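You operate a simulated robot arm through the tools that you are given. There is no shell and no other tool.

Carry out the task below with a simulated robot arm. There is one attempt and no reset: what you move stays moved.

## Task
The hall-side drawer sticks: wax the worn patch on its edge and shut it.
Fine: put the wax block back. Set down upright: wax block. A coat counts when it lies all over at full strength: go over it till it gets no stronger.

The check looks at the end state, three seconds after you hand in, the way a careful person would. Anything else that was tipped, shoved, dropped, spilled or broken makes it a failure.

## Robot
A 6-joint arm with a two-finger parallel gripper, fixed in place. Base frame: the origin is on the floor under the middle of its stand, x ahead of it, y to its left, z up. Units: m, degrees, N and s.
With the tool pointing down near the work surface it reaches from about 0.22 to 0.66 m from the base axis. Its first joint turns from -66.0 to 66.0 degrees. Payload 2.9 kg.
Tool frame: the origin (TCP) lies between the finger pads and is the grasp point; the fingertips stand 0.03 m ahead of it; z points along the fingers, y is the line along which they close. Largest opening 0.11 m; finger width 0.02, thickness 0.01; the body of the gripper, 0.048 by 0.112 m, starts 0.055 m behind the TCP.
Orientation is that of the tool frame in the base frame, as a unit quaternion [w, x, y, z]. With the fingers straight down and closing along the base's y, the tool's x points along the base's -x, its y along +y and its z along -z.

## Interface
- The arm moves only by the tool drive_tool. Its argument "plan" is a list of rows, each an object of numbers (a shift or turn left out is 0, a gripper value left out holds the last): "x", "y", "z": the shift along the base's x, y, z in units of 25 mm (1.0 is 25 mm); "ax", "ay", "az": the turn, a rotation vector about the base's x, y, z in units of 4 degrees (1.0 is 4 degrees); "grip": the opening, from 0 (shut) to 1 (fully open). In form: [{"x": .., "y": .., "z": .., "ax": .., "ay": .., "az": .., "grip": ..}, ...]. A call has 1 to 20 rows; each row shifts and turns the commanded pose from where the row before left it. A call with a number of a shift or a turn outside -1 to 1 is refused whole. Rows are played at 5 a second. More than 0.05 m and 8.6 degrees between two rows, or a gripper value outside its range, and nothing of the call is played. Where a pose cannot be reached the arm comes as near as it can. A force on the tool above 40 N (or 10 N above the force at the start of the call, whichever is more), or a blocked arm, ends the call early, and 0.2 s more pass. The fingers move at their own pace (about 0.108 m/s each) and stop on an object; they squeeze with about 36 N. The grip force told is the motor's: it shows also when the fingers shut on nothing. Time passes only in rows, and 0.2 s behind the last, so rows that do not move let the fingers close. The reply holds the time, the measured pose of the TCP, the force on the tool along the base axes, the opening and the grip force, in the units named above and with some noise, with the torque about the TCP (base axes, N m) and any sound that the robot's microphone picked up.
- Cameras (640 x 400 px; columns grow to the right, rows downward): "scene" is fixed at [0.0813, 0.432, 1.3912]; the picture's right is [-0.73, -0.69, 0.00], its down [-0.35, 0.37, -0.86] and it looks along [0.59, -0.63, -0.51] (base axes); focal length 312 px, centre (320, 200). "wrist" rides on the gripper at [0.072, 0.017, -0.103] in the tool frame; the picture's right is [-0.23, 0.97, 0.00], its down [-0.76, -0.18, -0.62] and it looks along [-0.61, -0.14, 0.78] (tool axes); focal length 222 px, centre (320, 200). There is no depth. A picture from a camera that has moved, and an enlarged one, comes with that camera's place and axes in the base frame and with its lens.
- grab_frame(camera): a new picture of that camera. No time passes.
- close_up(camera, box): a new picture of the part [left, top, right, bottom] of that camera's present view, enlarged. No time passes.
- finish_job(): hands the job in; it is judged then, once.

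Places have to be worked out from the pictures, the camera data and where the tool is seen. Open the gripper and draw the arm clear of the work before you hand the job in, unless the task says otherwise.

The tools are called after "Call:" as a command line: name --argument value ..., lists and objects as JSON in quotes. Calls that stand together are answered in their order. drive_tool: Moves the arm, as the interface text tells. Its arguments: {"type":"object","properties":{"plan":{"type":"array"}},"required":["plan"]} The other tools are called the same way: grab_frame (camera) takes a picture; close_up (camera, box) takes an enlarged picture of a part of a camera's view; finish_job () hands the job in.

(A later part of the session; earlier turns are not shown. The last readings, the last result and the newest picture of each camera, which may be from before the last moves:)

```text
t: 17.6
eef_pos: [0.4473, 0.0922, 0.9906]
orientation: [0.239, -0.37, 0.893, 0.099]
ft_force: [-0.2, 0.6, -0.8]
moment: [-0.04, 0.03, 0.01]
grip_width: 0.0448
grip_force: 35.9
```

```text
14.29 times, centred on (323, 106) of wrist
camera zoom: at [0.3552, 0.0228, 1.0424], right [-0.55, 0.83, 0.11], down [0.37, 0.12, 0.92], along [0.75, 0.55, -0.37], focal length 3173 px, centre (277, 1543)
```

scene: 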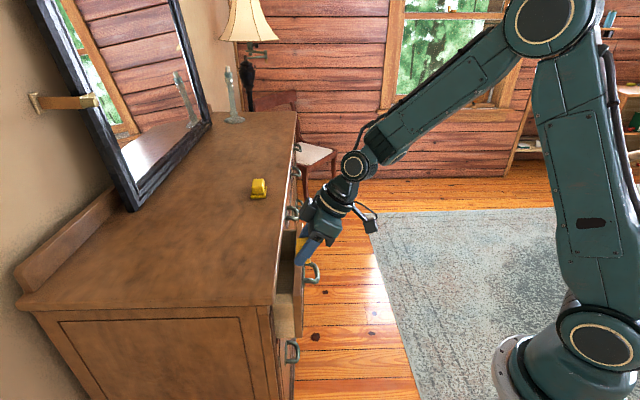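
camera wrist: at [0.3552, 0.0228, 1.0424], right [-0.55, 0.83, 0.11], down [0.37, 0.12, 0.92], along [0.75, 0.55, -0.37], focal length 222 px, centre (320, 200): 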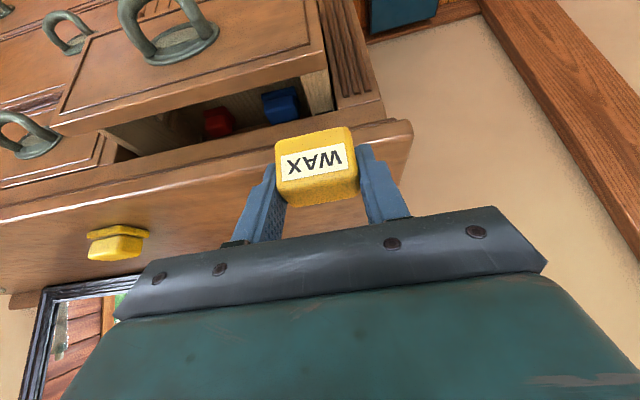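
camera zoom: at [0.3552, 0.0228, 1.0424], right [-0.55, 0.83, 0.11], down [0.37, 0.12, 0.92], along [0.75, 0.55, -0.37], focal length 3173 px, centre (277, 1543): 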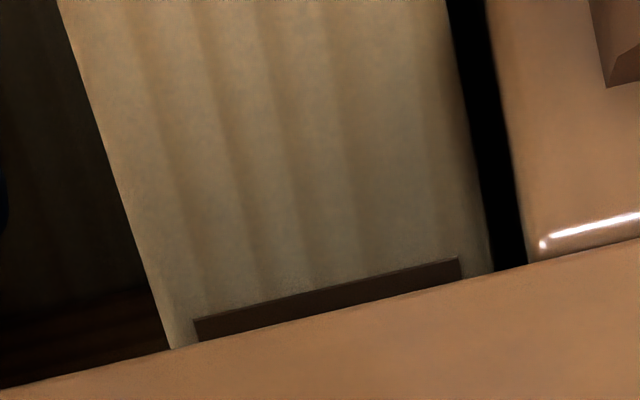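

The real worn patch shows up as a dark rectangle about 24 mm wide, starting at d ≈ 0.49 on the side edge and still hidden under the dresser top. The drawer has to be pulled out further first. I'll put the wax back on its spot, retracing the path exactly, so I can use the handle.

Call:
drive_tool --plan '[{"x": 0.841, "y": -0.301, "z": 0.25, "grip": 0}, {"x": 0.841, "y": -0.301, "z": 0.25}, {"x": 0.841, "y": -0.301, "z": 0.25}, {"x": 0.841, "y": -0.301, "z": 0.25}, {"x": 0.841, "y": -0.301, "z": 0.25}, {"x": 0.841, "y": -0.301, "z": 0.25}, {"x": 0.841, "y": -0.301, "z": 0.25}, {"x": 0.841, "y": -0.301, "z": 0.25}, {"x": 0.841, "y": -0.301, "z": 0.25}, {"x": 0.841, "y": -0.301, "z": 0.25}, {"x": 0.354, "y": 0.354, "z": -0.7}, {"x": 0.354, "y": 0.354, "z": -0.8}, {"x": 0.354, "y": 0.354, "z": -0.8}, {"x": 0.354, "y": 0.354, "z": -0.8}, {}, {}]'

Call:
drive_tool --plan '[{"z": -0.12}, {"z": -0.12}, {"z": -0.12}, {"z": -0.12}, {}]'

Call:
close_up --camera "scene" --box '[244, 180, 294, 230]'

Call:
close_up --camera "wrist" --box '[230, 100, 420, 220]'

```text
t: 21.0
eef_pos: [0.6934, 0.0506, 0.9746]
orientation: [0.239, -0.369, 0.893, 0.099]
ft_force: [0.2, 0.0, -0.3]
moment: [0.0, 0.0, 0.01]
grip_width: 0.045
grip_force: 35.7
```

```text
t: 22.2
eef_pos: [0.6932, 0.0502, 0.9628]
orientation: [0.239, -0.37, 0.892, 0.099]
ft_force: [0.1, 0.0, 0.2]
moment: [0.01, -0.02, 0.01]
grip_width: 0.0454
grip_force: 35.7
```

```text
8.00 times, centred on (269, 205) of scene
camera zoom: at [0.0813, 0.432, 1.3912], right [-0.73, -0.69, 0.0], down [-0.35, 0.37, -0.86], along [0.59, -0.63, -0.51], focal length 2500 px, centre (728, 160)
```

zoom: 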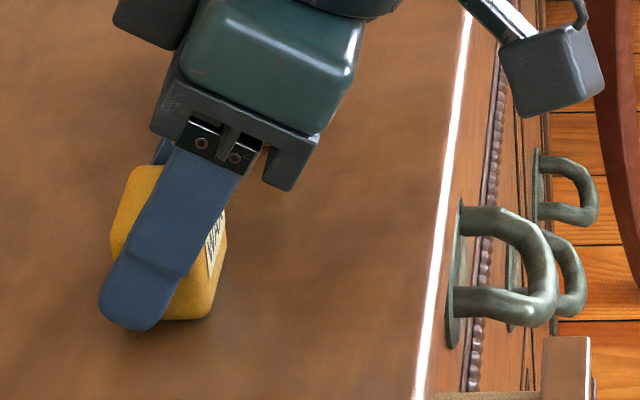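

```text
3.33 times, centred on (325, 160) of wrist
camera zoom: at [0.6004, -0.0179, 1.0148], right [-0.55, 0.83, 0.11], down [0.37, 0.12, 0.92], along [0.75, 0.55, -0.37], focal length 740 px, centre (303, 333)
```

zoom: 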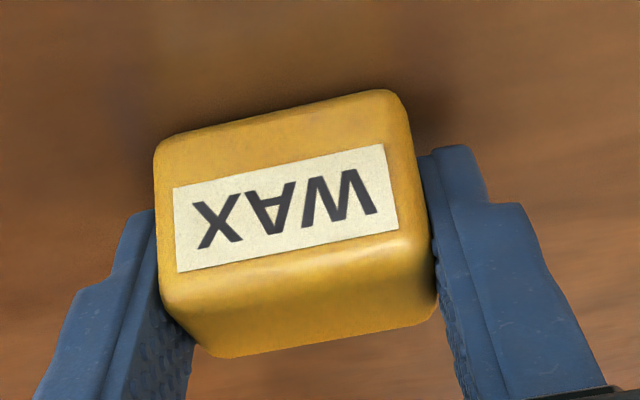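

The block is back on its spot, with the pose and picture matching the original grasp. I'll settle the last half millimetre, open, and retreat along the approach line.

Call:
drive_tool --plan '[{"z": -0.02}, {"grip": 0.8}, {"grip": 0.8}, {"grip": 0.8}, {"x": -0.354, "y": -0.354, "z": 0.8}, {"x": -0.354, "y": -0.354, "z": 0.8}, {"x": -0.354, "y": -0.354, "z": 0.8}, {"x": -0.354, "y": -0.354, "z": 0.8}, {}]'

Call:
grab_frame --camera "wrist"

Call:
close_up --camera "scene" --box '[236, 170, 300, 230]'

```text
t: 24.2
eef_pos: [0.6572, 0.0149, 1.0425]
orientation: [0.239, -0.37, 0.892, 0.099]
ft_force: [0.2, -0.5, -0.1]
moment: [0.0, 0.0, -0.01]
grip_width: 0.0877
grip_force: 0.1
```

```text
taken
camera wrist: at [0.5644, -0.0531, 1.0949], right [-0.55, 0.83, 0.11], down [0.37, 0.12, 0.92], along [0.75, 0.55, -0.37], focal length 222 px, centre (320, 200)
```

wrist: 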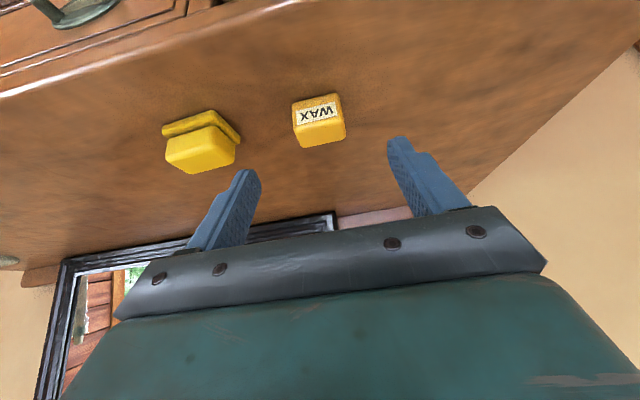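

```text
6.67 times, centred on (268, 200) of scene
camera zoom: at [0.0813, 0.432, 1.3912], right [-0.73, -0.69, 0.0], down [-0.35, 0.37, -0.86], along [0.59, -0.63, -0.51], focal length 2084 px, centre (667, 200)
```

zoom: 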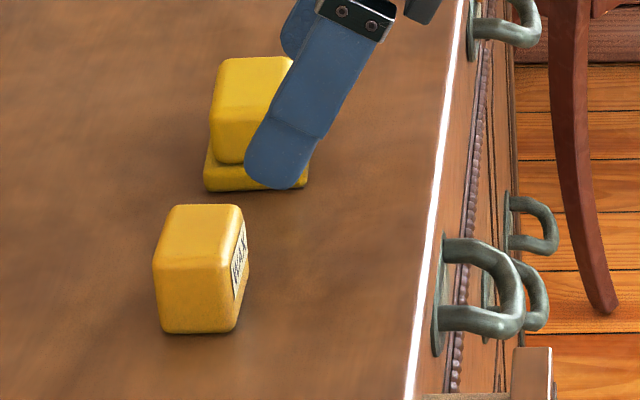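

The wax stands upright on its spot. I'll untilt the tool and turn its yaw to -45° so the fingers close along the drawer's pull direction, while moving above the handle at about x 0.52, y -0.017.

Call:
drive_tool --plan '[{"x": -0.548, "y": -0.13, "ax": -0.53, "ay": 0.53}, {"x": -0.548, "y": -0.13, "ax": -0.53, "ay": 0.53}, {"x": -0.548, "y": -0.13, "ax": -0.53, "ay": 0.53}, {"x": -0.548, "y": -0.13, "ax": -0.53, "ay": 0.53}, {"x": -0.548, "y": -0.13, "ax": -0.53, "ay": 0.53}, {"x": -0.548, "y": -0.13, "ax": -0.53, "ay": 0.53}, {"x": -0.548, "y": -0.13, "ax": -0.53, "ay": 0.53}, {"x": -0.548, "y": -0.13, "ax": -0.53, "ay": 0.53}, {"x": -0.548, "y": -0.13, "ax": -0.53, "ay": 0.53}, {"x": -0.548, "y": -0.13, "ax": -0.53, "ay": 0.53}, {"az": -1}, {"az": -1}, {"az": -1}, {"az": -1}, {"az": -1}, {"az": -1}, {"az": -1}, {"az": -1}, {"az": -1}, {"az": -1}]'

Call:
drive_tool --plan '[{"az": -1}, {"az": -1}, {"az": -1}, {"az": -1}, {"az": -1}, {"az": -1}, {"az": -1}, {"az": -1}, {"az": -1}, {"az": -1}, {"az": -1}, {"az": -1}, {"az": -0.5}, {}]'

Call:
grab_frame --camera "wrist"

Call:
grab_frame --camera "scene"

```text
t: 28.4
eef_pos: [0.5187, -0.0168, 1.0406]
orientation: [0.0, -0.043, 0.999, 0.0]
ft_force: [0.6, 0.2, 0.7]
moment: [-0.01, -0.01, 0.0]
grip_width: 0.088
grip_force: 0.1
```

```text
t: 31.4
eef_pos: [0.5205, -0.0182, 1.0426]
orientation: [0.0, 0.383, 0.924, 0.0]
ft_force: [-0.1, -0.2, -0.4]
moment: [0.01, 0.02, 0.01]
grip_width: 0.0881
grip_force: 0.0
```

```text
taken
camera wrist: at [0.4817, 0.0468, 1.1445], right [0.85, 0.53, 0.0], down [0.41, -0.66, 0.62], along [0.33, -0.53, -0.78], focal length 222 px, centre (320, 200)
```

wrist: 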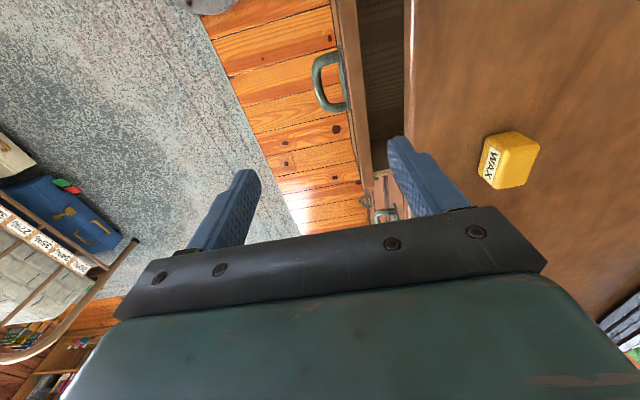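

```text
taken
```

scene: 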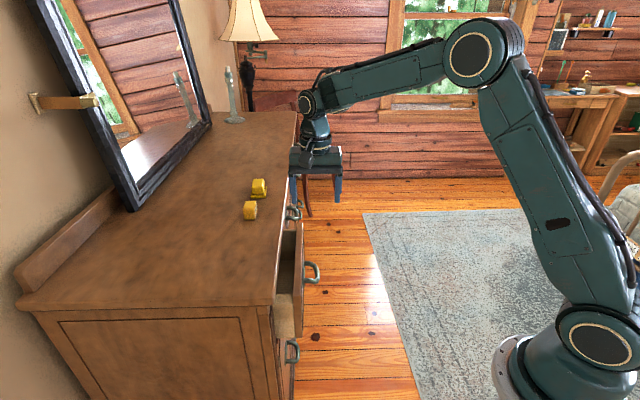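

Yaw is exactly -45° and the handle shows clearly below. I'll zoom in to measure it precisely.

Call:
close_up --camera "wrist" --box '[285, 30, 385, 130]'

Call:
close_up --camera "scene" --box '[286, 250, 332, 296]'

```text
4.00 times, centred on (335, 80) of wrist
camera zoom: at [0.4817, 0.0468, 1.1445], right [0.85, 0.53, 0.0], down [0.41, -0.66, 0.62], along [0.33, -0.53, -0.78], focal length 888 px, centre (260, 680)
```

zoom: 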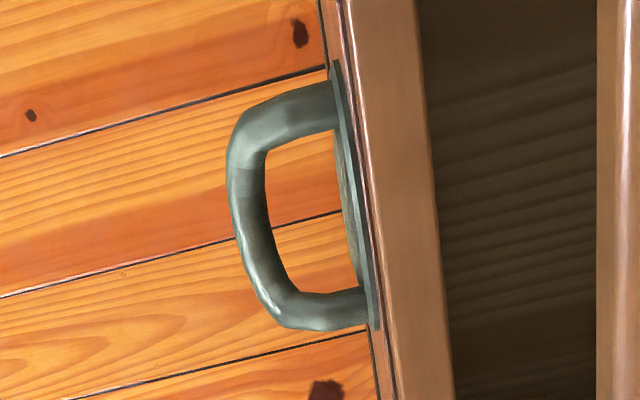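

```text
8.70 times, centred on (309, 273) of scene
camera zoom: at [0.0813, 0.432, 1.3912], right [-0.73, -0.69, 0.0], down [-0.35, 0.37, -0.86], along [0.59, -0.63, -0.51], focal length 2718 px, centre (416, -435)
```

zoom: 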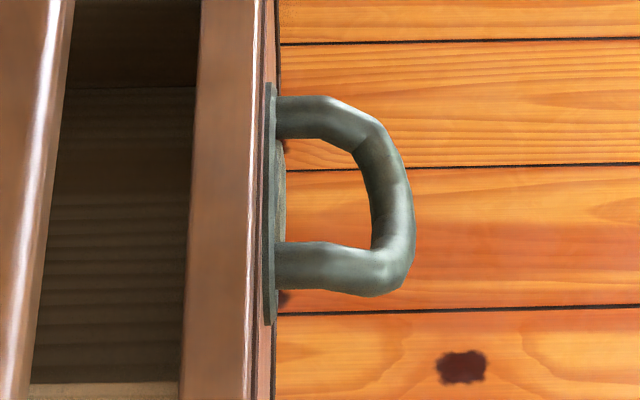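

The handle bar is at d ≈ 0.354, w ≈ 0.381, z ≈ 0.791, with about 26 mm between bar and plate. I'll narrow the fingers to about 35 mm and go down partway.

Call:
drive_tool --plan '[{"x": -0.076, "y": -0.076, "grip": 0.32}, {"z": -1}, {"z": -1}, {"z": -1}, {"z": -1}, {"z": -1}, {"z": -1}, {"z": -0.9}, {}]'

Call:
grab_frame --camera "wrist"

Call:
close_up --camera "scene" --box '[270, 220, 340, 300]'

```text
t: 33.4
eef_pos: [0.5184, -0.02, 0.8693]
orientation: [0.0, 0.382, 0.924, 0.0]
ft_force: [-0.6, -1.0, -0.4]
moment: [-0.02, -0.01, 0.04]
grip_width: 0.035
grip_force: 0.0
```

```text
taken
camera wrist: at [0.4801, 0.0449, 0.971], right [0.85, 0.53, 0.0], down [0.41, -0.66, 0.62], along [0.33, -0.53, -0.78], focal length 222 px, centre (320, 200)
```

wrist: 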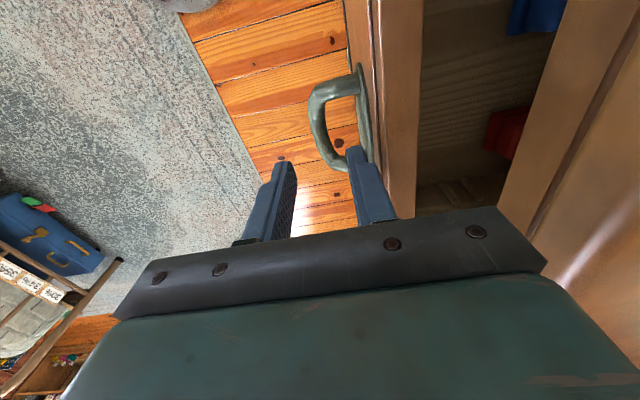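

```text
5.00 times, centred on (305, 260) of scene
camera zoom: at [0.0813, 0.432, 1.3912], right [-0.73, -0.69, 0.0], down [-0.35, 0.37, -0.86], along [0.59, -0.63, -0.51], focal length 1563 px, centre (395, -100)
```

zoom: 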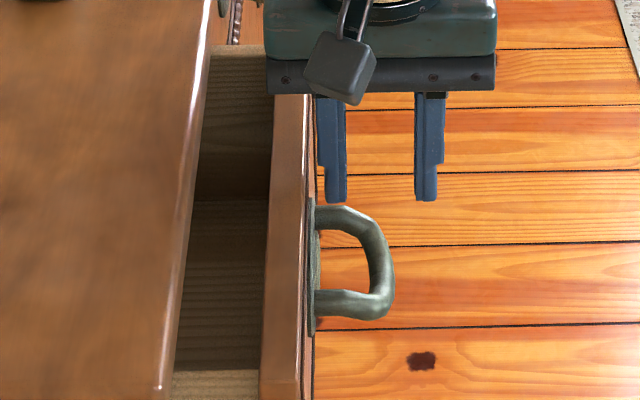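

The inner finger lines up with the gap between bar and plate. I'll lower the remaining 58 mm slowly.

Call:
drive_tool --plan '[{"z": -0.5}, {"z": -0.5}, {"z": -0.5}, {"z": -0.45}, {"z": -0.38}, {}]'

Call:
grab_frame --camera "wrist"

Call:
close_up --camera "scene" --box '[270, 220, 340, 300]'

```text
t: 34.8
eef_pos: [0.5182, -0.0197, 0.8108]
orientation: [0.0, 0.383, 0.924, 0.0]
ft_force: [-0.6, 1.1, 0.1]
moment: [-0.01, 0.0, 0.0]
grip_width: 0.035
grip_force: 0.0
```

```text
taken
camera wrist: at [0.4797, 0.0445, 0.9132], right [0.85, 0.53, 0.0], down [0.41, -0.66, 0.62], along [0.33, -0.53, -0.78], focal length 222 px, centre (320, 200)
```

wrist: 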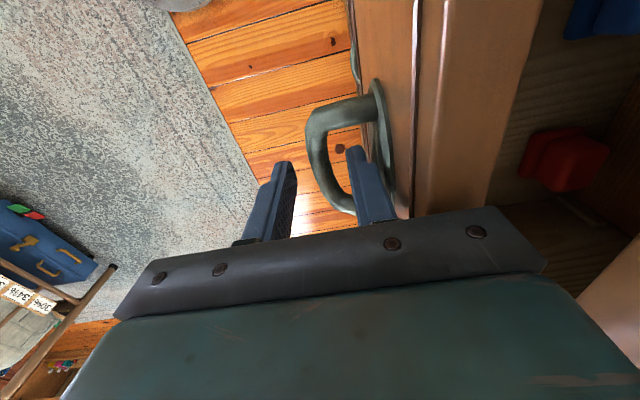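

```text
5.00 times, centred on (305, 260) of scene
camera zoom: at [0.0813, 0.432, 1.3912], right [-0.73, -0.69, 0.0], down [-0.35, 0.37, -0.86], along [0.59, -0.63, -0.51], focal length 1563 px, centre (395, -100)
```

zoom: 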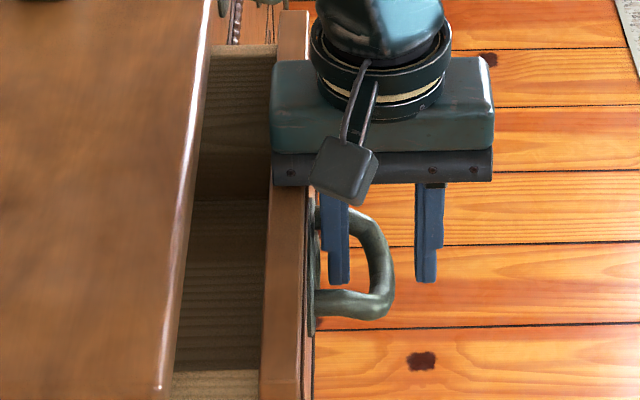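

The fingers straddle the bar with no contact force. I'll close on it and test with a short pull.

Call:
drive_tool --plan '[{"grip": 0}, {"grip": 0}, {"grip": 0}, {"x": -0.1, "y": -0.1}, {"x": -0.15, "y": -0.15}, {"x": -0.2, "y": -0.2}, {"x": -0.2, "y": -0.2}, {}]'

Call:
close_up --camera "scene" --box '[260, 210, 340, 330]'

```text
t: 36.6
eef_pos: [0.5017, -0.0369, 0.8109]
orientation: [0.0, 0.383, 0.924, -0.001]
ft_force: [5.1, 2.6, -6.2]
moment: [-0.24, -0.44, 0.04]
grip_width: 0.0136
grip_force: 45.1
```

```text
3.33 times, centred on (300, 270) of scene
camera zoom: at [0.0815, 0.432, 1.3912], right [-0.73, -0.69, 0.0], down [-0.35, 0.37, -0.86], along [0.59, -0.63, -0.51], focal length 1042 px, centre (387, -33)
```

zoom: 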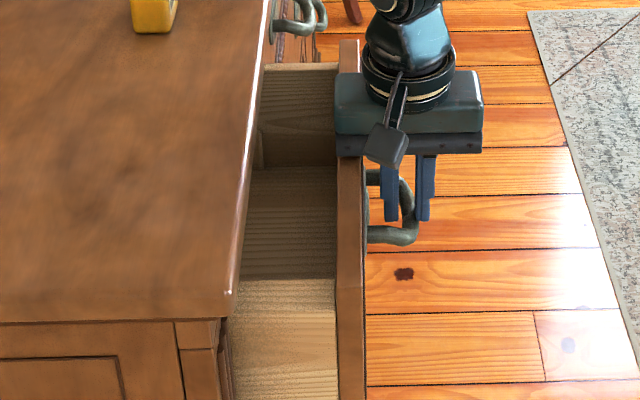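

The drawer slides with only about 6 N. I'll keep pulling to bring the patch out, watching the force.

Call:
drive_tool --plan '[{"x": -0.2, "y": -0.2}, {"x": -0.25, "y": -0.25}, {"x": -0.25, "y": -0.25}, {"x": -0.25, "y": -0.25}, {"x": -0.25, "y": -0.25}, {"x": -0.25, "y": -0.25}, {"x": -0.2, "y": -0.2}, {"x": -0.1, "y": -0.1}, {}]'

Call:
close_up --camera "scene" --box '[260, 210, 340, 330]'

Call:
grab_frame --camera "wrist"

```text
t: 38.6
eef_pos: [0.4587, -0.0794, 0.8121]
orientation: [-0.001, 0.383, 0.924, 0.0]
ft_force: [7.0, 3.5, -10.9]
moment: [0.19, -0.21, 0.04]
grip_width: 0.0134
grip_force: 44.8
```

```text
3.33 times, centred on (300, 270) of scene
camera zoom: at [0.0816, 0.432, 1.3912], right [-0.73, -0.69, 0.0], down [-0.35, 0.37, -0.86], along [0.59, -0.63, -0.51], focal length 1042 px, centre (387, -33)
```

zoom: 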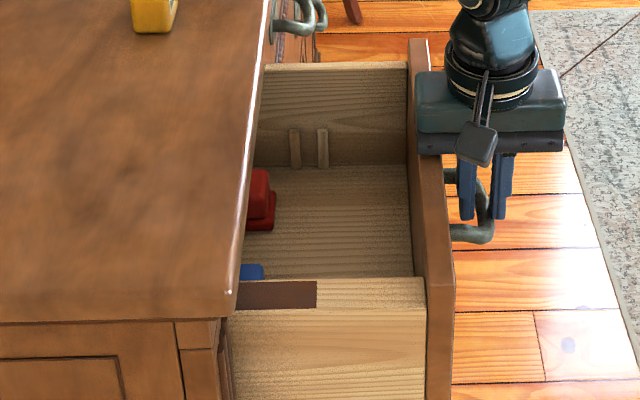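

```text
taken
camera wrist: at [0.4199, -0.0153, 0.9136], right [0.85, 0.53, 0.0], down [0.41, -0.66, 0.62], along [0.33, -0.53, -0.78], focal length 222 px, centre (320, 200)
```

wrist: 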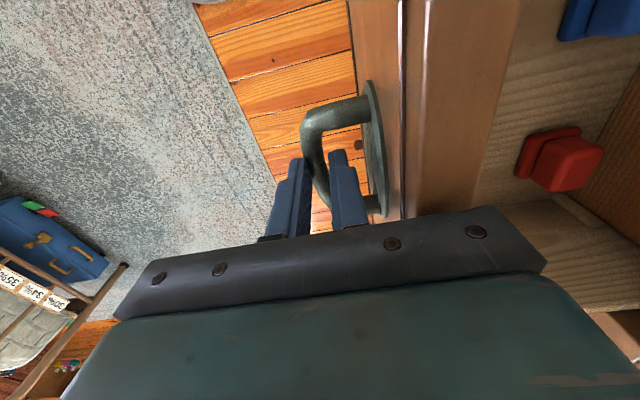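

The dark worn patch is now coming out on the hall-side edge. I'll pull about 50 mm more to expose its rear end.

Call:
drive_tool --plan '[{"x": -0.15, "y": -0.15}, {"x": -0.2, "y": -0.2}, {"x": -0.2, "y": -0.2}, {"x": -0.2, "y": -0.2}, {"x": -0.2, "y": -0.2}, {"x": -0.2, "y": -0.2}, {"x": -0.15, "y": -0.15}, {"x": -0.1, "y": -0.1}, {}]'

Call:
close_up --camera "scene" --box '[260, 210, 360, 330]'

```text
t: 40.6
eef_pos: [0.4228, -0.1146, 0.8113]
orientation: [0.0, 0.383, 0.924, 0.0]
ft_force: [10.0, 1.8, -16.3]
moment: [0.15, -0.22, 0.03]
grip_width: 0.0134
grip_force: 45.0
```

```text
3.33 times, centred on (310, 270) of scene
camera zoom: at [0.0817, 0.4319, 1.3912], right [-0.73, -0.69, 0.0], down [-0.35, 0.37, -0.86], along [0.59, -0.63, -0.51], focal length 1042 px, centre (353, -33)
```

zoom: 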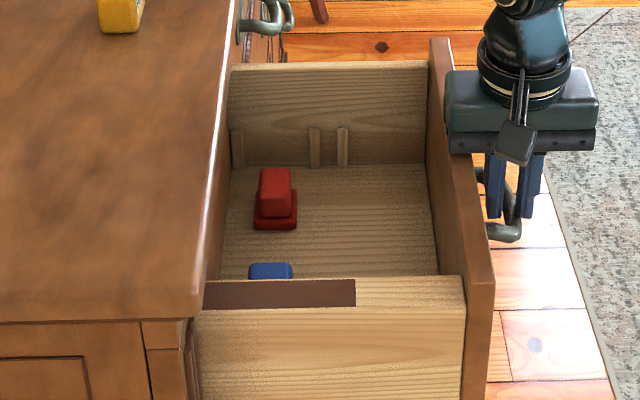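

The patch is longer than expected and still runs under the lip. Side and down forces are building slowly (about 6 N and 16 N), so I'll open the fingers to relieve the strain and look.

Call:
drive_tool --plan '[{"grip": 0.3}, {"grip": 0.3}, {"grip": 0.3}]'

Call:
close_up --camera "scene" --box '[260, 210, 360, 330]'

Call:
grab_frame --camera "wrist"

Call:
grab_frame --camera "scene"

```text
t: 41.4
eef_pos: [0.4232, -0.1125, 0.8128]
orientation: [0.0, 0.382, 0.924, 0.0]
ft_force: [-0.6, 0.4, -0.2]
moment: [0.01, 0.0, -0.04]
grip_width: 0.0328
grip_force: 0.2
```

```text
3.33 times, centred on (310, 270) of scene
camera zoom: at [0.0813, 0.432, 1.3912], right [-0.73, -0.69, 0.0], down [-0.35, 0.37, -0.86], along [0.59, -0.63, -0.51], focal length 1042 px, centre (353, -33)
```

zoom: 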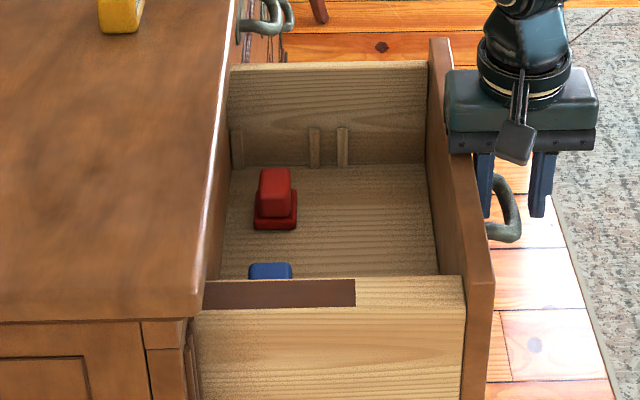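

```text
taken
camera wrist: at [0.3847, -0.05, 0.9139], right [0.85, 0.53, 0.0], down [0.41, -0.66, 0.62], along [0.33, -0.53, -0.78], focal length 222 px, centre (320, 200)
```

wrist: 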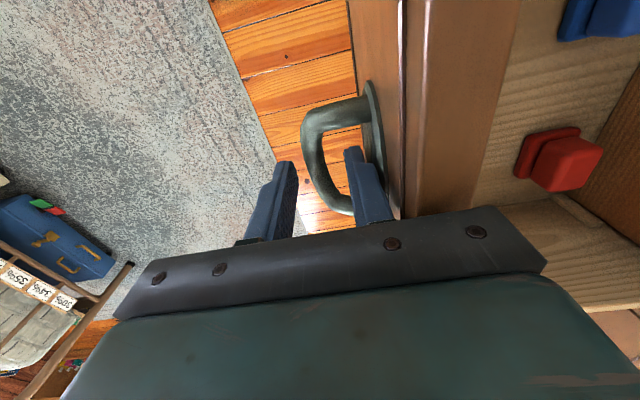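

```text
taken
```

scene: 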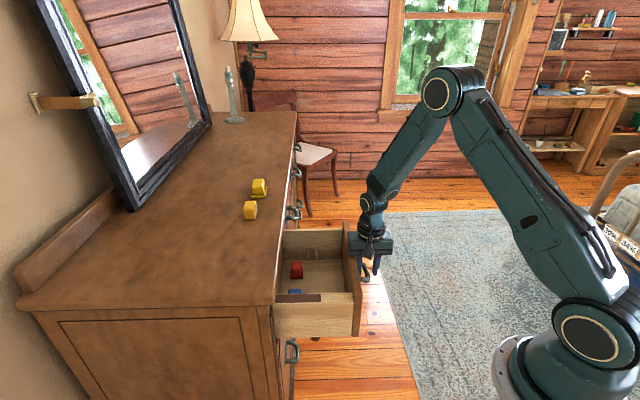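

The drawer stays put and level. I'll grip again and pull another ~50 mm.

Call:
drive_tool --plan '[{"grip": 0}, {"grip": 0}, {"grip": 0}, {"x": -0.1, "y": -0.1}, {"x": -0.2, "y": -0.2}, {"x": -0.2, "y": -0.2}, {"x": -0.2, "y": -0.2}, {"x": -0.2, "y": -0.2}, {"x": -0.2, "y": -0.2}, {"x": -0.2, "y": -0.2}, {"x": -0.15, "y": -0.15}, {}]'

Call:
close_up --camera "scene" --box '[260, 210, 380, 330]'

```text
t: 44.0
eef_pos: [0.3874, -0.1503, 0.8122]
orientation: [0.0, 0.382, 0.924, 0.001]
ft_force: [8.0, 2.4, -0.4]
moment: [0.77, 0.46, -0.01]
grip_width: 0.0134
grip_force: 45.5
```

```text
3.33 times, centred on (320, 270) of scene
camera zoom: at [0.0815, 0.432, 1.3912], right [-0.73, -0.69, 0.0], down [-0.35, 0.37, -0.86], along [0.59, -0.63, -0.51], focal length 1042 px, centre (320, -33)
```

zoom: 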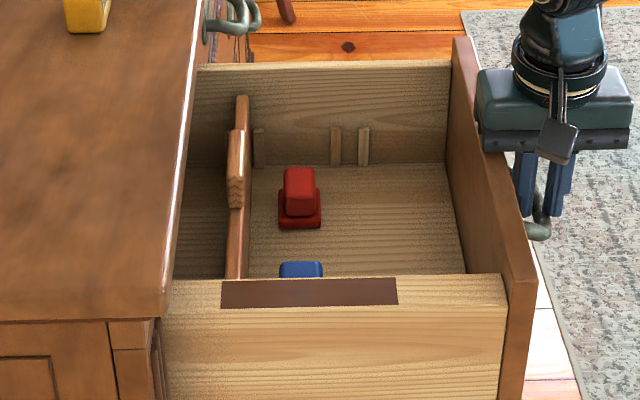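

The whole patch is now out: d 0.296–0.417, w 0.241–0.265, top at z ≈ 0.835. I'll release the handle, rise straight up and turn back toward the wax pose.

Call:
drive_tool --plan '[{"grip": 0.32}, {"grip": 0.32}, {"grip": 0.32}, {"z": 0.5}, {"z": 1}, {"z": 1}, {"z": 1}, {"z": 1}, {"z": 1}, {"z": 1}, {"z": 1}, {"z": 1}, {"z": 0.7}, {}]'

Call:
close_up --camera "scene" --box '[260, 210, 380, 330]'

Call:
grab_frame --camera "wrist"

```text
t: 47.0
eef_pos: [0.3881, -0.1515, 1.0426]
orientation: [0.0, 0.383, 0.924, 0.0]
ft_force: [0.1, 0.4, -0.7]
moment: [0.0, -0.01, 0.0]
grip_width: 0.0354
grip_force: 0.0
```

```text
3.33 times, centred on (320, 270) of scene
camera zoom: at [0.0813, 0.432, 1.3912], right [-0.73, -0.69, 0.0], down [-0.35, 0.37, -0.86], along [0.59, -0.63, -0.51], focal length 1042 px, centre (320, -33)
```

zoom: 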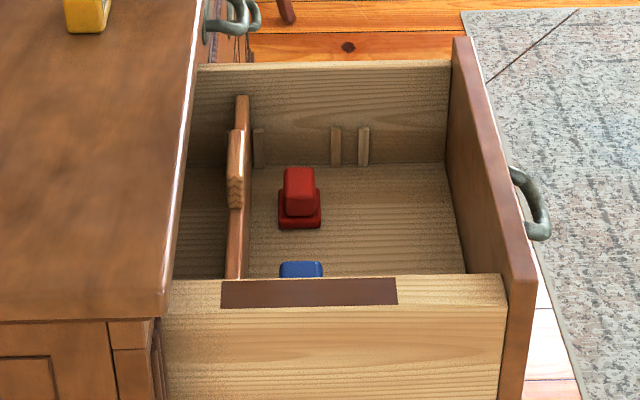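

```text
taken
camera wrist: at [0.3489, -0.0863, 1.1448], right [0.85, 0.53, 0.0], down [0.41, -0.66, 0.62], along [0.33, -0.53, -0.78], focal length 222 px, centre (320, 200)
```

wrist: 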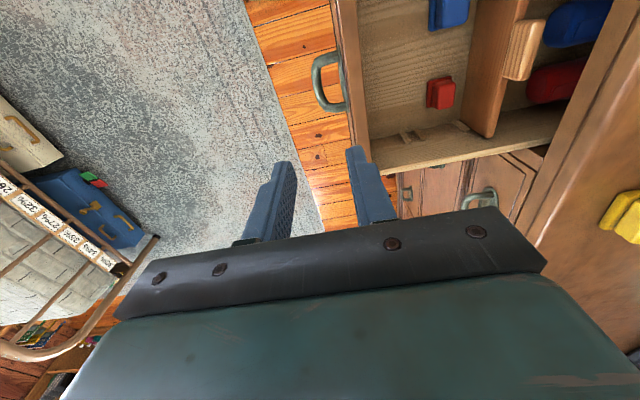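

The drawer stayed in place. I'll turn back to the wax posture (yaw +90°, tilt 30°), and first check the labels at the left of the view.

Call:
close_up --camera "wrist" --box '[0, 90, 170, 300]'

Call:
drive_tool --plan '[{"z": 0.3, "grip": 0.8}, {"x": 0.4, "y": 0.1, "az": 1}, {"x": 0.4, "y": 0.1, "az": 1}, {"x": 0.4, "y": 0.1, "az": 1}, {"x": 0.4, "y": 0.1, "az": 1}, {"x": 0.4, "y": 0.1, "az": 1}, {"x": 0.4, "y": 0.1, "az": 1}, {"x": 0.4, "y": 0.1, "az": 1}, {"x": 0.4, "y": 0.1, "az": 1}, {"x": 0.4, "y": 0.1, "az": 1}, {"x": 0.4, "y": 0.1, "az": 1}, {"x": 0.4, "y": 0.1, "az": 1}, {"x": 0.4, "y": 0.1, "az": 1}, {"az": 1}, {"az": 1}, {"az": 1}, {"az": 1}, {"az": 1}, {"az": 1}, {"az": 1}]'

Call:
grab_frame --camera "wrist"

```text
1.90 times, centred on (85, 195) of wrist
camera zoom: at [0.3489, -0.0863, 1.1448], right [0.85, 0.53, 0.0], down [0.41, -0.66, 0.62], along [0.33, -0.53, -0.78], focal length 423 px, centre (768, 210)
```

zoom: 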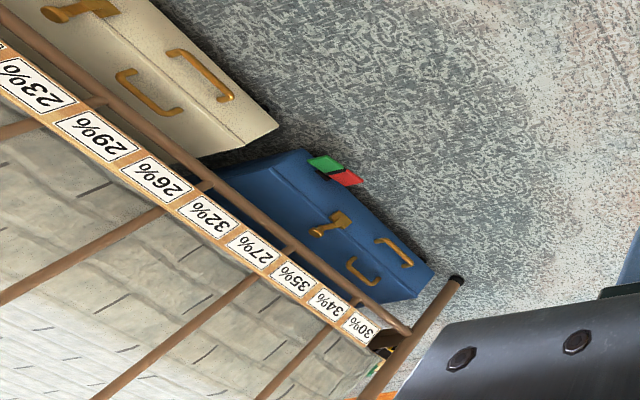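

```text
t: 51.2
eef_pos: [0.5072, -0.121, 1.0485]
orientation: [0.0, -0.268, 0.963, 0.0]
ft_force: [-0.2, -0.1, 0.2]
moment: [0.01, -0.02, 0.04]
grip_width: 0.0882
grip_force: 0.1
```

```text
taken
camera wrist: at [0.4372, -0.1425, 1.1512], right [-0.31, 0.95, 0.0], down [0.74, 0.24, 0.62], along [0.59, 0.19, -0.78], focal length 222 px, centre (320, 200)
```

wrist: 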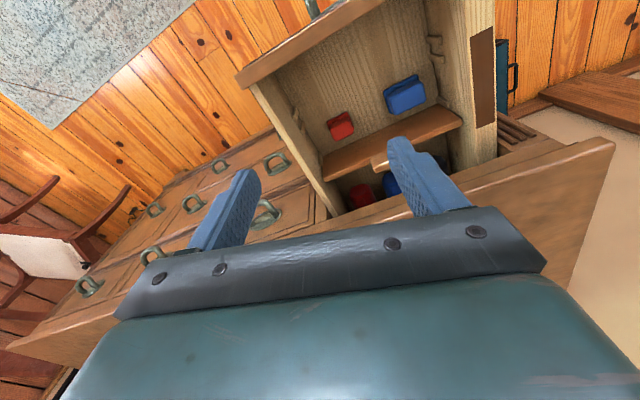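

The patch is clearly visible on the hall-side edge. I'll finish the yaw, tilt again, and return to the wax pre-grasp pose.

Call:
drive_tool --plan '[{"az": 1}, {"az": 1}, {"az": 1}, {"az": 0.5}, {"x": 0.6, "y": 0.544, "z": -0.024, "ax": 0.53, "ay": -0.53}, {"x": 0.6, "y": 0.544, "z": -0.024, "ax": 0.53, "ay": -0.53}, {"x": 0.6, "y": 0.544, "z": -0.024, "ax": 0.53, "ay": -0.53}, {"x": 0.6, "y": 0.544, "z": -0.024, "ax": 0.53, "ay": -0.53}, {"x": 0.6, "y": 0.544, "z": -0.024, "ax": 0.53, "ay": -0.53}, {"x": 0.6, "y": 0.544, "z": -0.024, "ax": 0.53, "ay": -0.53}, {"x": 0.6, "y": 0.544, "z": -0.024, "ax": 0.53, "ay": -0.53}, {"x": 0.6, "y": 0.544, "z": -0.024, "ax": 0.53, "ay": -0.53}, {"x": 0.6, "y": 0.544, "z": -0.024, "ax": 0.53, "ay": -0.53}, {"x": 0.6, "y": 0.544, "z": -0.024, "ax": 0.53, "ay": -0.53}, {}]'

Call:
close_up --camera "wrist" --box '[280, 75, 364, 155]'

```text
t: 54.4
eef_pos: [0.6575, 0.0167, 1.0441]
orientation: [0.239, -0.37, 0.892, 0.099]
ft_force: [0.4, 0.1, -0.5]
moment: [0.01, -0.03, -0.01]
grip_width: 0.0882
grip_force: 0.1
```

```text
5.00 times, centred on (322, 115) of wrist
camera zoom: at [0.565, -0.0518, 1.0954], right [-0.55, 0.83, 0.11], down [0.37, 0.12, 0.92], along [0.75, 0.55, -0.37], focal length 1111 px, centre (310, 625)
```

zoom: 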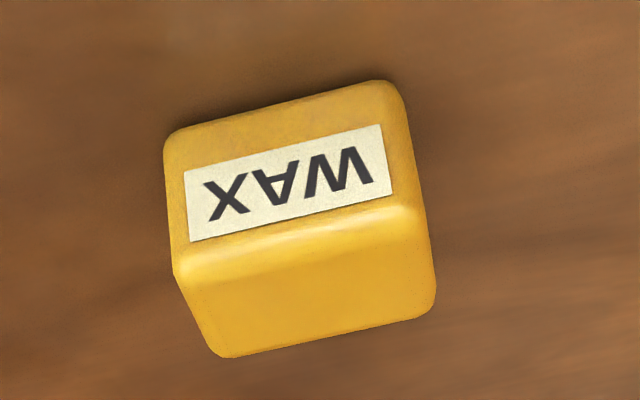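

The block is where I left it (centre w ≈ 0.455) and the commanded pose matches my earlier retreat point. I'll go back down the same line and grip.

Call:
drive_tool --plan '[{"x": 0.354, "y": 0.354, "z": -0.8}, {"x": 0.354, "y": 0.354, "z": -0.8}, {"x": 0.354, "y": 0.34, "z": -0.8}, {"x": 0.354, "y": 0.354, "z": -0.8}, {}, {"grip": 0}, {"grip": 0}, {"grip": 0}, {"grip": 0}]'

Call:
close_up --camera "wrist" --box '[230, 100, 420, 220]'

Call:
close_up --camera "scene" --box '[244, 180, 294, 230]'

```text
t: 56.4
eef_pos: [0.6915, 0.0507, 0.9634]
orientation: [0.239, -0.37, 0.892, 0.1]
ft_force: [0.0, 0.3, 0.4]
moment: [0.06, 0.0, 0.0]
grip_width: 0.045
grip_force: 35.6
```

```text
3.33 times, centred on (325, 160) of wrist
camera zoom: at [0.5997, -0.0169, 1.0159], right [-0.55, 0.83, 0.11], down [0.37, 0.12, 0.92], along [0.75, 0.55, -0.37], focal length 740 px, centre (303, 333)
```

zoom: 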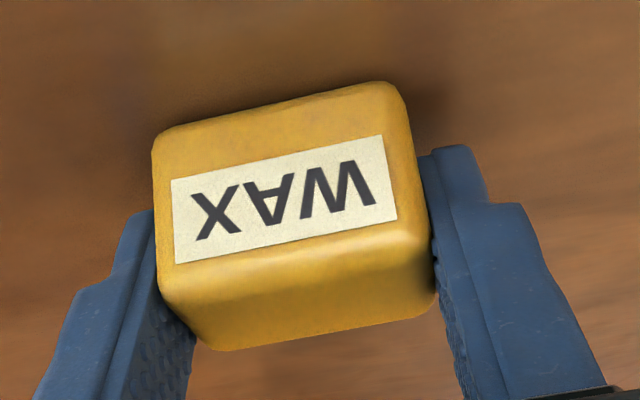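

```text
8.00 times, centred on (269, 205) of scene
camera zoom: at [0.0813, 0.432, 1.3912], right [-0.73, -0.69, 0.0], down [-0.35, 0.37, -0.86], along [0.59, -0.63, -0.51], focal length 2500 px, centre (728, 160)
```

zoom: 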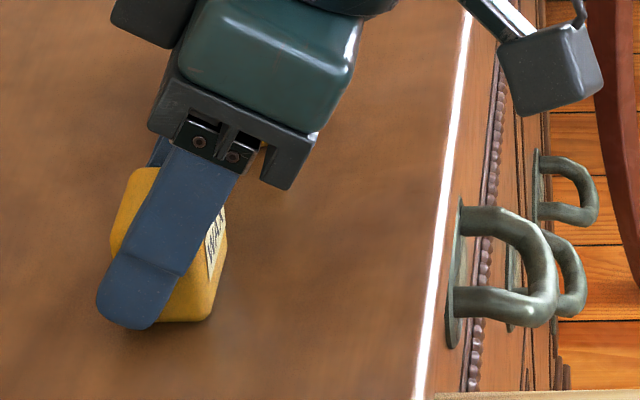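

Gripped again at the same spot. I'll lift and carry it to directly above the middle of the patch.

Call:
drive_tool --plan '[{"z": 0.5, "grip": 0}, {"x": -0.354, "y": -0.354, "z": 0.8}, {"x": -0.354, "y": -0.354, "z": 0.8}, {"x": -0.354, "y": -0.354, "z": 0.8}, {"x": -0.354, "y": -0.354, "z": 0.8}, {"x": -0.9345, "y": 0.202, "z": -0.2}, {"x": -0.9345, "y": 0.202, "z": -0.2}, {"x": -0.9345, "y": 0.202, "z": -0.2}, {"x": -0.9345, "y": 0.202, "z": -0.2}, {"x": -0.9345, "y": 0.202, "z": -0.2}, {"x": -0.9345, "y": 0.202, "z": -0.2}, {"x": -0.9345, "y": 0.202, "z": -0.2}, {"x": -0.9345, "y": 0.202, "z": -0.2}, {"x": -0.9345, "y": 0.202, "z": -0.2}, {"x": -0.9345, "y": 0.202, "z": -0.2}, {"z": -0.8}, {"z": -0.8}, {"z": -0.8}, {}]'

Call:
close_up --camera "scene" --box '[270, 220, 370, 320]'

Call:
grab_frame --camera "wrist"

```text
t: 60.4
eef_pos: [0.4232, 0.0659, 0.9454]
orientation: [0.239, -0.37, 0.892, 0.099]
ft_force: [0.3, 0.6, 0.1]
moment: [-0.03, 0.02, 0.01]
grip_width: 0.0452
grip_force: 35.5
```

```text
4.00 times, centred on (320, 270) of scene
camera zoom: at [0.0813, 0.432, 1.3912], right [-0.73, -0.69, 0.0], down [-0.35, 0.37, -0.86], along [0.59, -0.63, -0.51], focal length 1250 px, centre (320, -80)
```

zoom: 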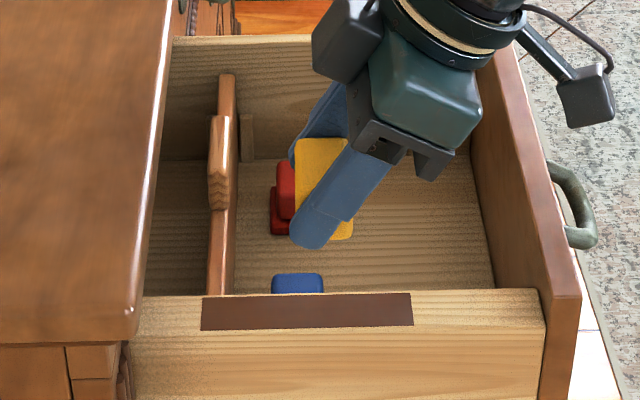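

```text
taken
camera wrist: at [0.3303, -0.002, 0.9974], right [-0.55, 0.83, 0.11], down [0.37, 0.12, 0.92], along [0.75, 0.55, -0.37], focal length 222 px, centre (320, 200)
```

wrist: 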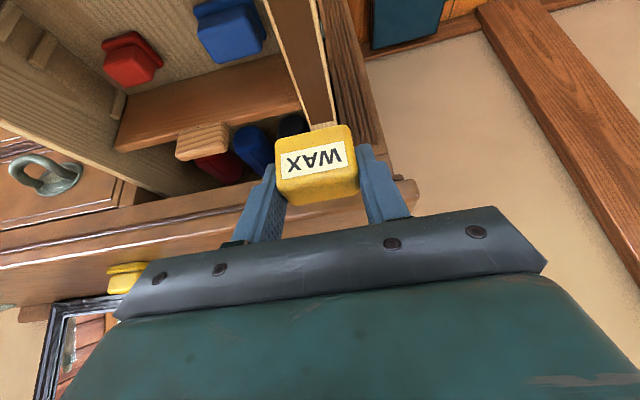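

The block is directly above the patch, with its bottom at about z 0.909. I'll lower it to just above the edge and check.

Call:
drive_tool --plan '[{"z": -0.6}, {"z": -0.6}, {"z": -0.6}, {"z": -0.5}, {"z": -0.3}, {}]'

Call:
close_up --camera "scene" --box '[280, 240, 350, 310]'

Call:
close_up --camera "wrist" --box '[230, 60, 420, 220]'

```text
t: 61.8
eef_pos: [0.423, 0.0664, 0.8807]
orientation: [0.24, -0.369, 0.892, 0.099]
ft_force: [-0.5, -0.1, -0.6]
moment: [-0.02, -0.03, 0.01]
grip_width: 0.0449
grip_force: 35.3
```

```text
5.71 times, centred on (315, 275) of scene
camera zoom: at [0.0813, 0.432, 1.3912], right [-0.73, -0.69, 0.0], down [-0.35, 0.37, -0.86], along [0.59, -0.63, -0.51], focal length 1786 px, centre (349, -229)
```

zoom: 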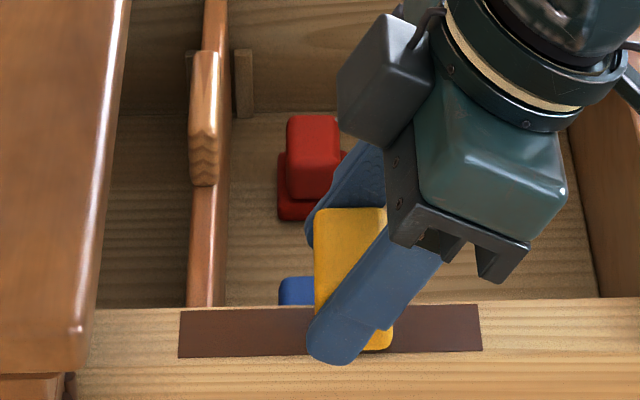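

```text
2.50 times, centred on (325, 140) of wrist
camera zoom: at [0.3305, -0.002, 0.9329], right [-0.55, 0.83, 0.11], down [0.37, 0.12, 0.92], along [0.75, 0.55, -0.37], focal length 555 px, centre (308, 350)
```

zoom: 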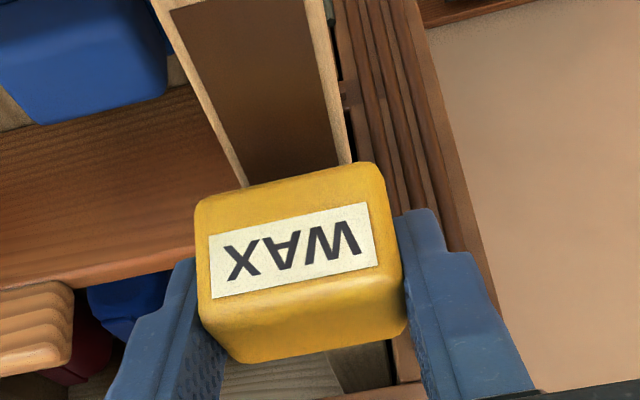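

The block is centred over the patch and about 1 cm above it. I'll feel my way down in small steps.

Call:
drive_tool --plan '[{"z": -0.06}, {"z": -0.06}, {"z": -0.06}, {"z": -0.06}, {"z": -0.04}, {}]'

```text
t: 63.2
eef_pos: [0.423, 0.0663, 0.8735]
orientation: [0.239, -0.37, 0.892, 0.099]
ft_force: [0.3, 0.0, -1.3]
moment: [0.01, -0.01, 0.0]
grip_width: 0.045
grip_force: 36.4
```

No contact yet at z = 0.8735, so I'll continue in 1 mm steps.

Call:
drive_tool --plan '[{"z": -0.04}, {"z": -0.04}, {}]'

Call:
drive_tool --plan '[{"z": -0.04}, {}]'

Call:
close_up --camera "scene" --box '[295, 275, 345, 305]'

```text
t: 64.0
eef_pos: [0.4229, 0.0657, 0.8715]
orientation: [0.239, -0.37, 0.892, 0.1]
ft_force: [0.3, 0.5, -0.2]
moment: [0.0, -0.03, -0.02]
grip_width: 0.0449
grip_force: 36.1
```

```text
t: 64.6
eef_pos: [0.4225, 0.0665, 0.8708]
orientation: [0.239, -0.369, 0.893, 0.098]
ft_force: [-1.3, -0.6, 5.7]
moment: [0.0, 0.07, 0.0]
grip_width: 0.0451
grip_force: 36.0
```

```text
12.80 times, centred on (320, 290) of scene
camera zoom: at [0.0812, 0.4319, 1.3913], right [-0.73, -0.69, 0.0], down [-0.35, 0.37, -0.86], along [0.59, -0.63, -0.51], focal length 4000 px, centre (320, -952)
```

zoom: 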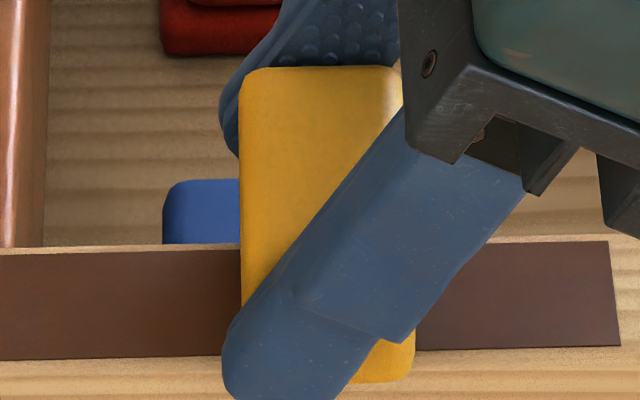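

Contact: 5.7 N upward at z ≈ 0.871, so the patch top is at z ≈ 0.835 as estimated. I'll make a first short stroke along the patch and see what it does.

Call:
drive_tool --plan '[{"x": 0.2, "y": 0.2}, {"x": 0.2, "y": 0.2}, {"x": 0.2, "y": 0.2}, {"x": 0.2, "y": 0.2}, {"x": 0.2, "y": 0.2}, {"x": 0.2, "y": 0.2}]'

Call:
close_up --camera "scene" --box '[280, 260, 350, 310]'

```text
t: 66.0
eef_pos: [0.4526, 0.0957, 0.8708]
orientation: [0.239, -0.369, 0.893, 0.099]
ft_force: [-2.0, -1.9, 5.8]
moment: [-0.01, 0.01, -0.03]
grip_width: 0.0449
grip_force: 36.1
```

```text
8.00 times, centred on (315, 285) of scene
camera zoom: at [0.0812, 0.4319, 1.3913], right [-0.73, -0.69, 0.0], down [-0.35, 0.37, -0.86], along [0.59, -0.63, -0.51], focal length 2500 px, centre (360, -480)
```

zoom: 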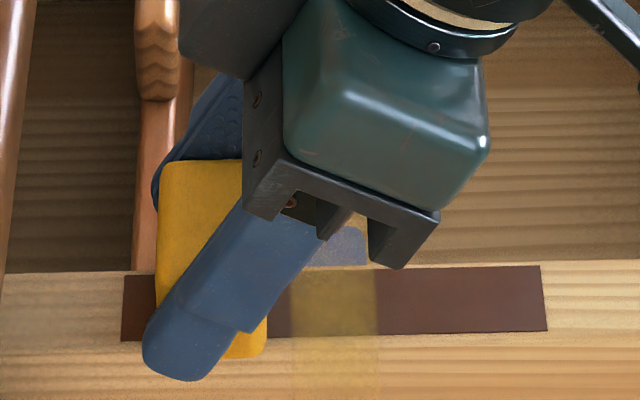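

A pale film appeared where the block first pressed, and the drawer hasn't moved. I'll stroke back the other way past the start and look again.

Call:
drive_tool --plan '[{"x": -0.2, "y": -0.2}, {"x": -0.2, "y": -0.2}, {"x": -0.2, "y": -0.2}, {"x": -0.2, "y": -0.2}, {"x": -0.2, "y": -0.2}, {"x": -0.2, "y": -0.2}, {"x": -0.2, "y": -0.2}, {"x": -0.2, "y": -0.2}, {"x": -0.2, "y": -0.2}, {"x": -0.2, "y": -0.2}, {"x": -0.2, "y": -0.2}, {"x": -0.2, "y": -0.2}]'

Call:
close_up --camera "scene" --box '[280, 260, 360, 310]'

Call:
close_up --camera "wrist" --box '[230, 40, 420, 220]'

```text
t: 68.6
eef_pos: [0.3923, 0.0367, 0.8697]
orientation: [0.24, -0.369, 0.892, 0.098]
ft_force: [1.0, 0.9, 3.6]
moment: [0.1, -0.02, 0.0]
grip_width: 0.0449
grip_force: 35.6
```

```text
8.00 times, centred on (320, 285) of scene
camera zoom: at [0.0813, 0.432, 1.3912], right [-0.73, -0.69, 0.0], down [-0.35, 0.37, -0.86], along [0.59, -0.63, -0.51], focal length 2500 px, centre (320, -480)
```

zoom: 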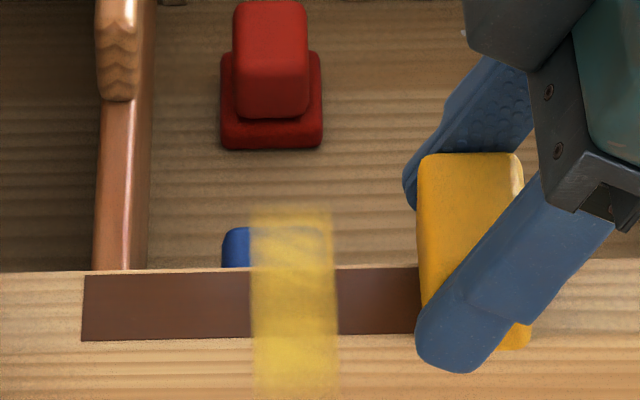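

```text
2.22 times, centred on (325, 130) of wrist
camera zoom: at [0.301, -0.0318, 0.9229], right [-0.55, 0.83, 0.11], down [0.37, 0.12, 0.92], along [0.75, 0.55, -0.37], focal length 494 px, centre (309, 356)
```

zoom: 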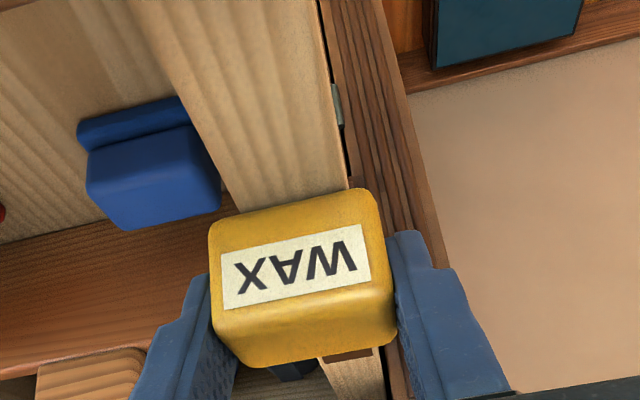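

A yellow strip now lies across the middle of the edge, running beyond it sideways, rather than along the stroke. I'll lift off and look closely before going on.

Call:
drive_tool --plan '[{"z": 0.4}, {"z": 0.8}, {"x": -0.3, "y": -0.3, "z": 0.8}, {"x": -0.3, "y": -0.3, "z": 0.8}, {}]'

Call:
grab_frame --camera "wrist"

Call:
close_up --camera "scene" --box '[280, 250, 370, 320]'

Call:
close_up --camera "scene" --box '[305, 275, 335, 310]'

```text
t: 69.8
eef_pos: [0.3782, 0.02, 0.9406]
orientation: [0.239, -0.37, 0.892, 0.099]
ft_force: [0.1, 0.1, 0.3]
moment: [-0.01, 0.02, 0.01]
grip_width: 0.0451
grip_force: 35.8
```

```text
taken
camera wrist: at [0.2861, -0.0472, 0.9931], right [-0.55, 0.83, 0.11], down [0.37, 0.12, 0.92], along [0.75, 0.55, -0.37], focal length 222 px, centre (320, 200)
```

wrist: 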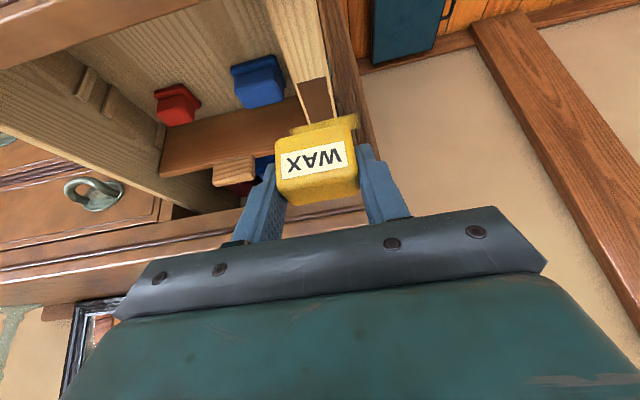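

```text
5.71 times, centred on (325, 285) of scene
camera zoom: at [0.0813, 0.432, 1.3912], right [-0.73, -0.69, 0.0], down [-0.35, 0.37, -0.86], along [0.59, -0.63, -0.51], focal length 1786 px, centre (291, -286)
```

zoom: 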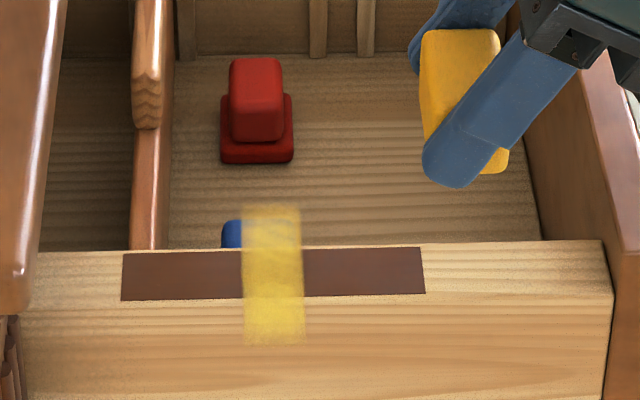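

```text
11.43 times, centred on (320, 292) of scene
camera zoom: at [0.0813, 0.432, 1.3912], right [-0.73, -0.69, 0.0], down [-0.35, 0.37, -0.86], along [0.59, -0.63, -0.51], focal length 3572 px, centre (320, -857)
```

zoom: 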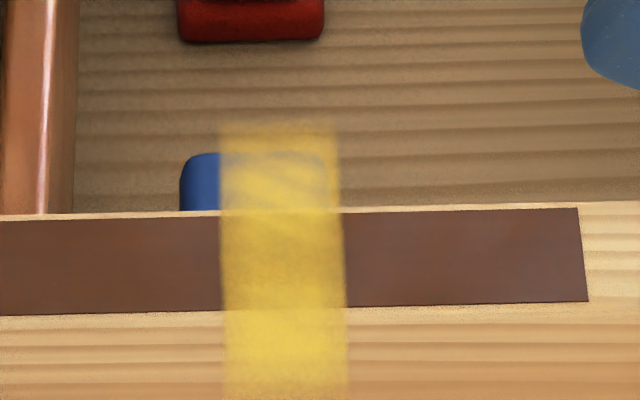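

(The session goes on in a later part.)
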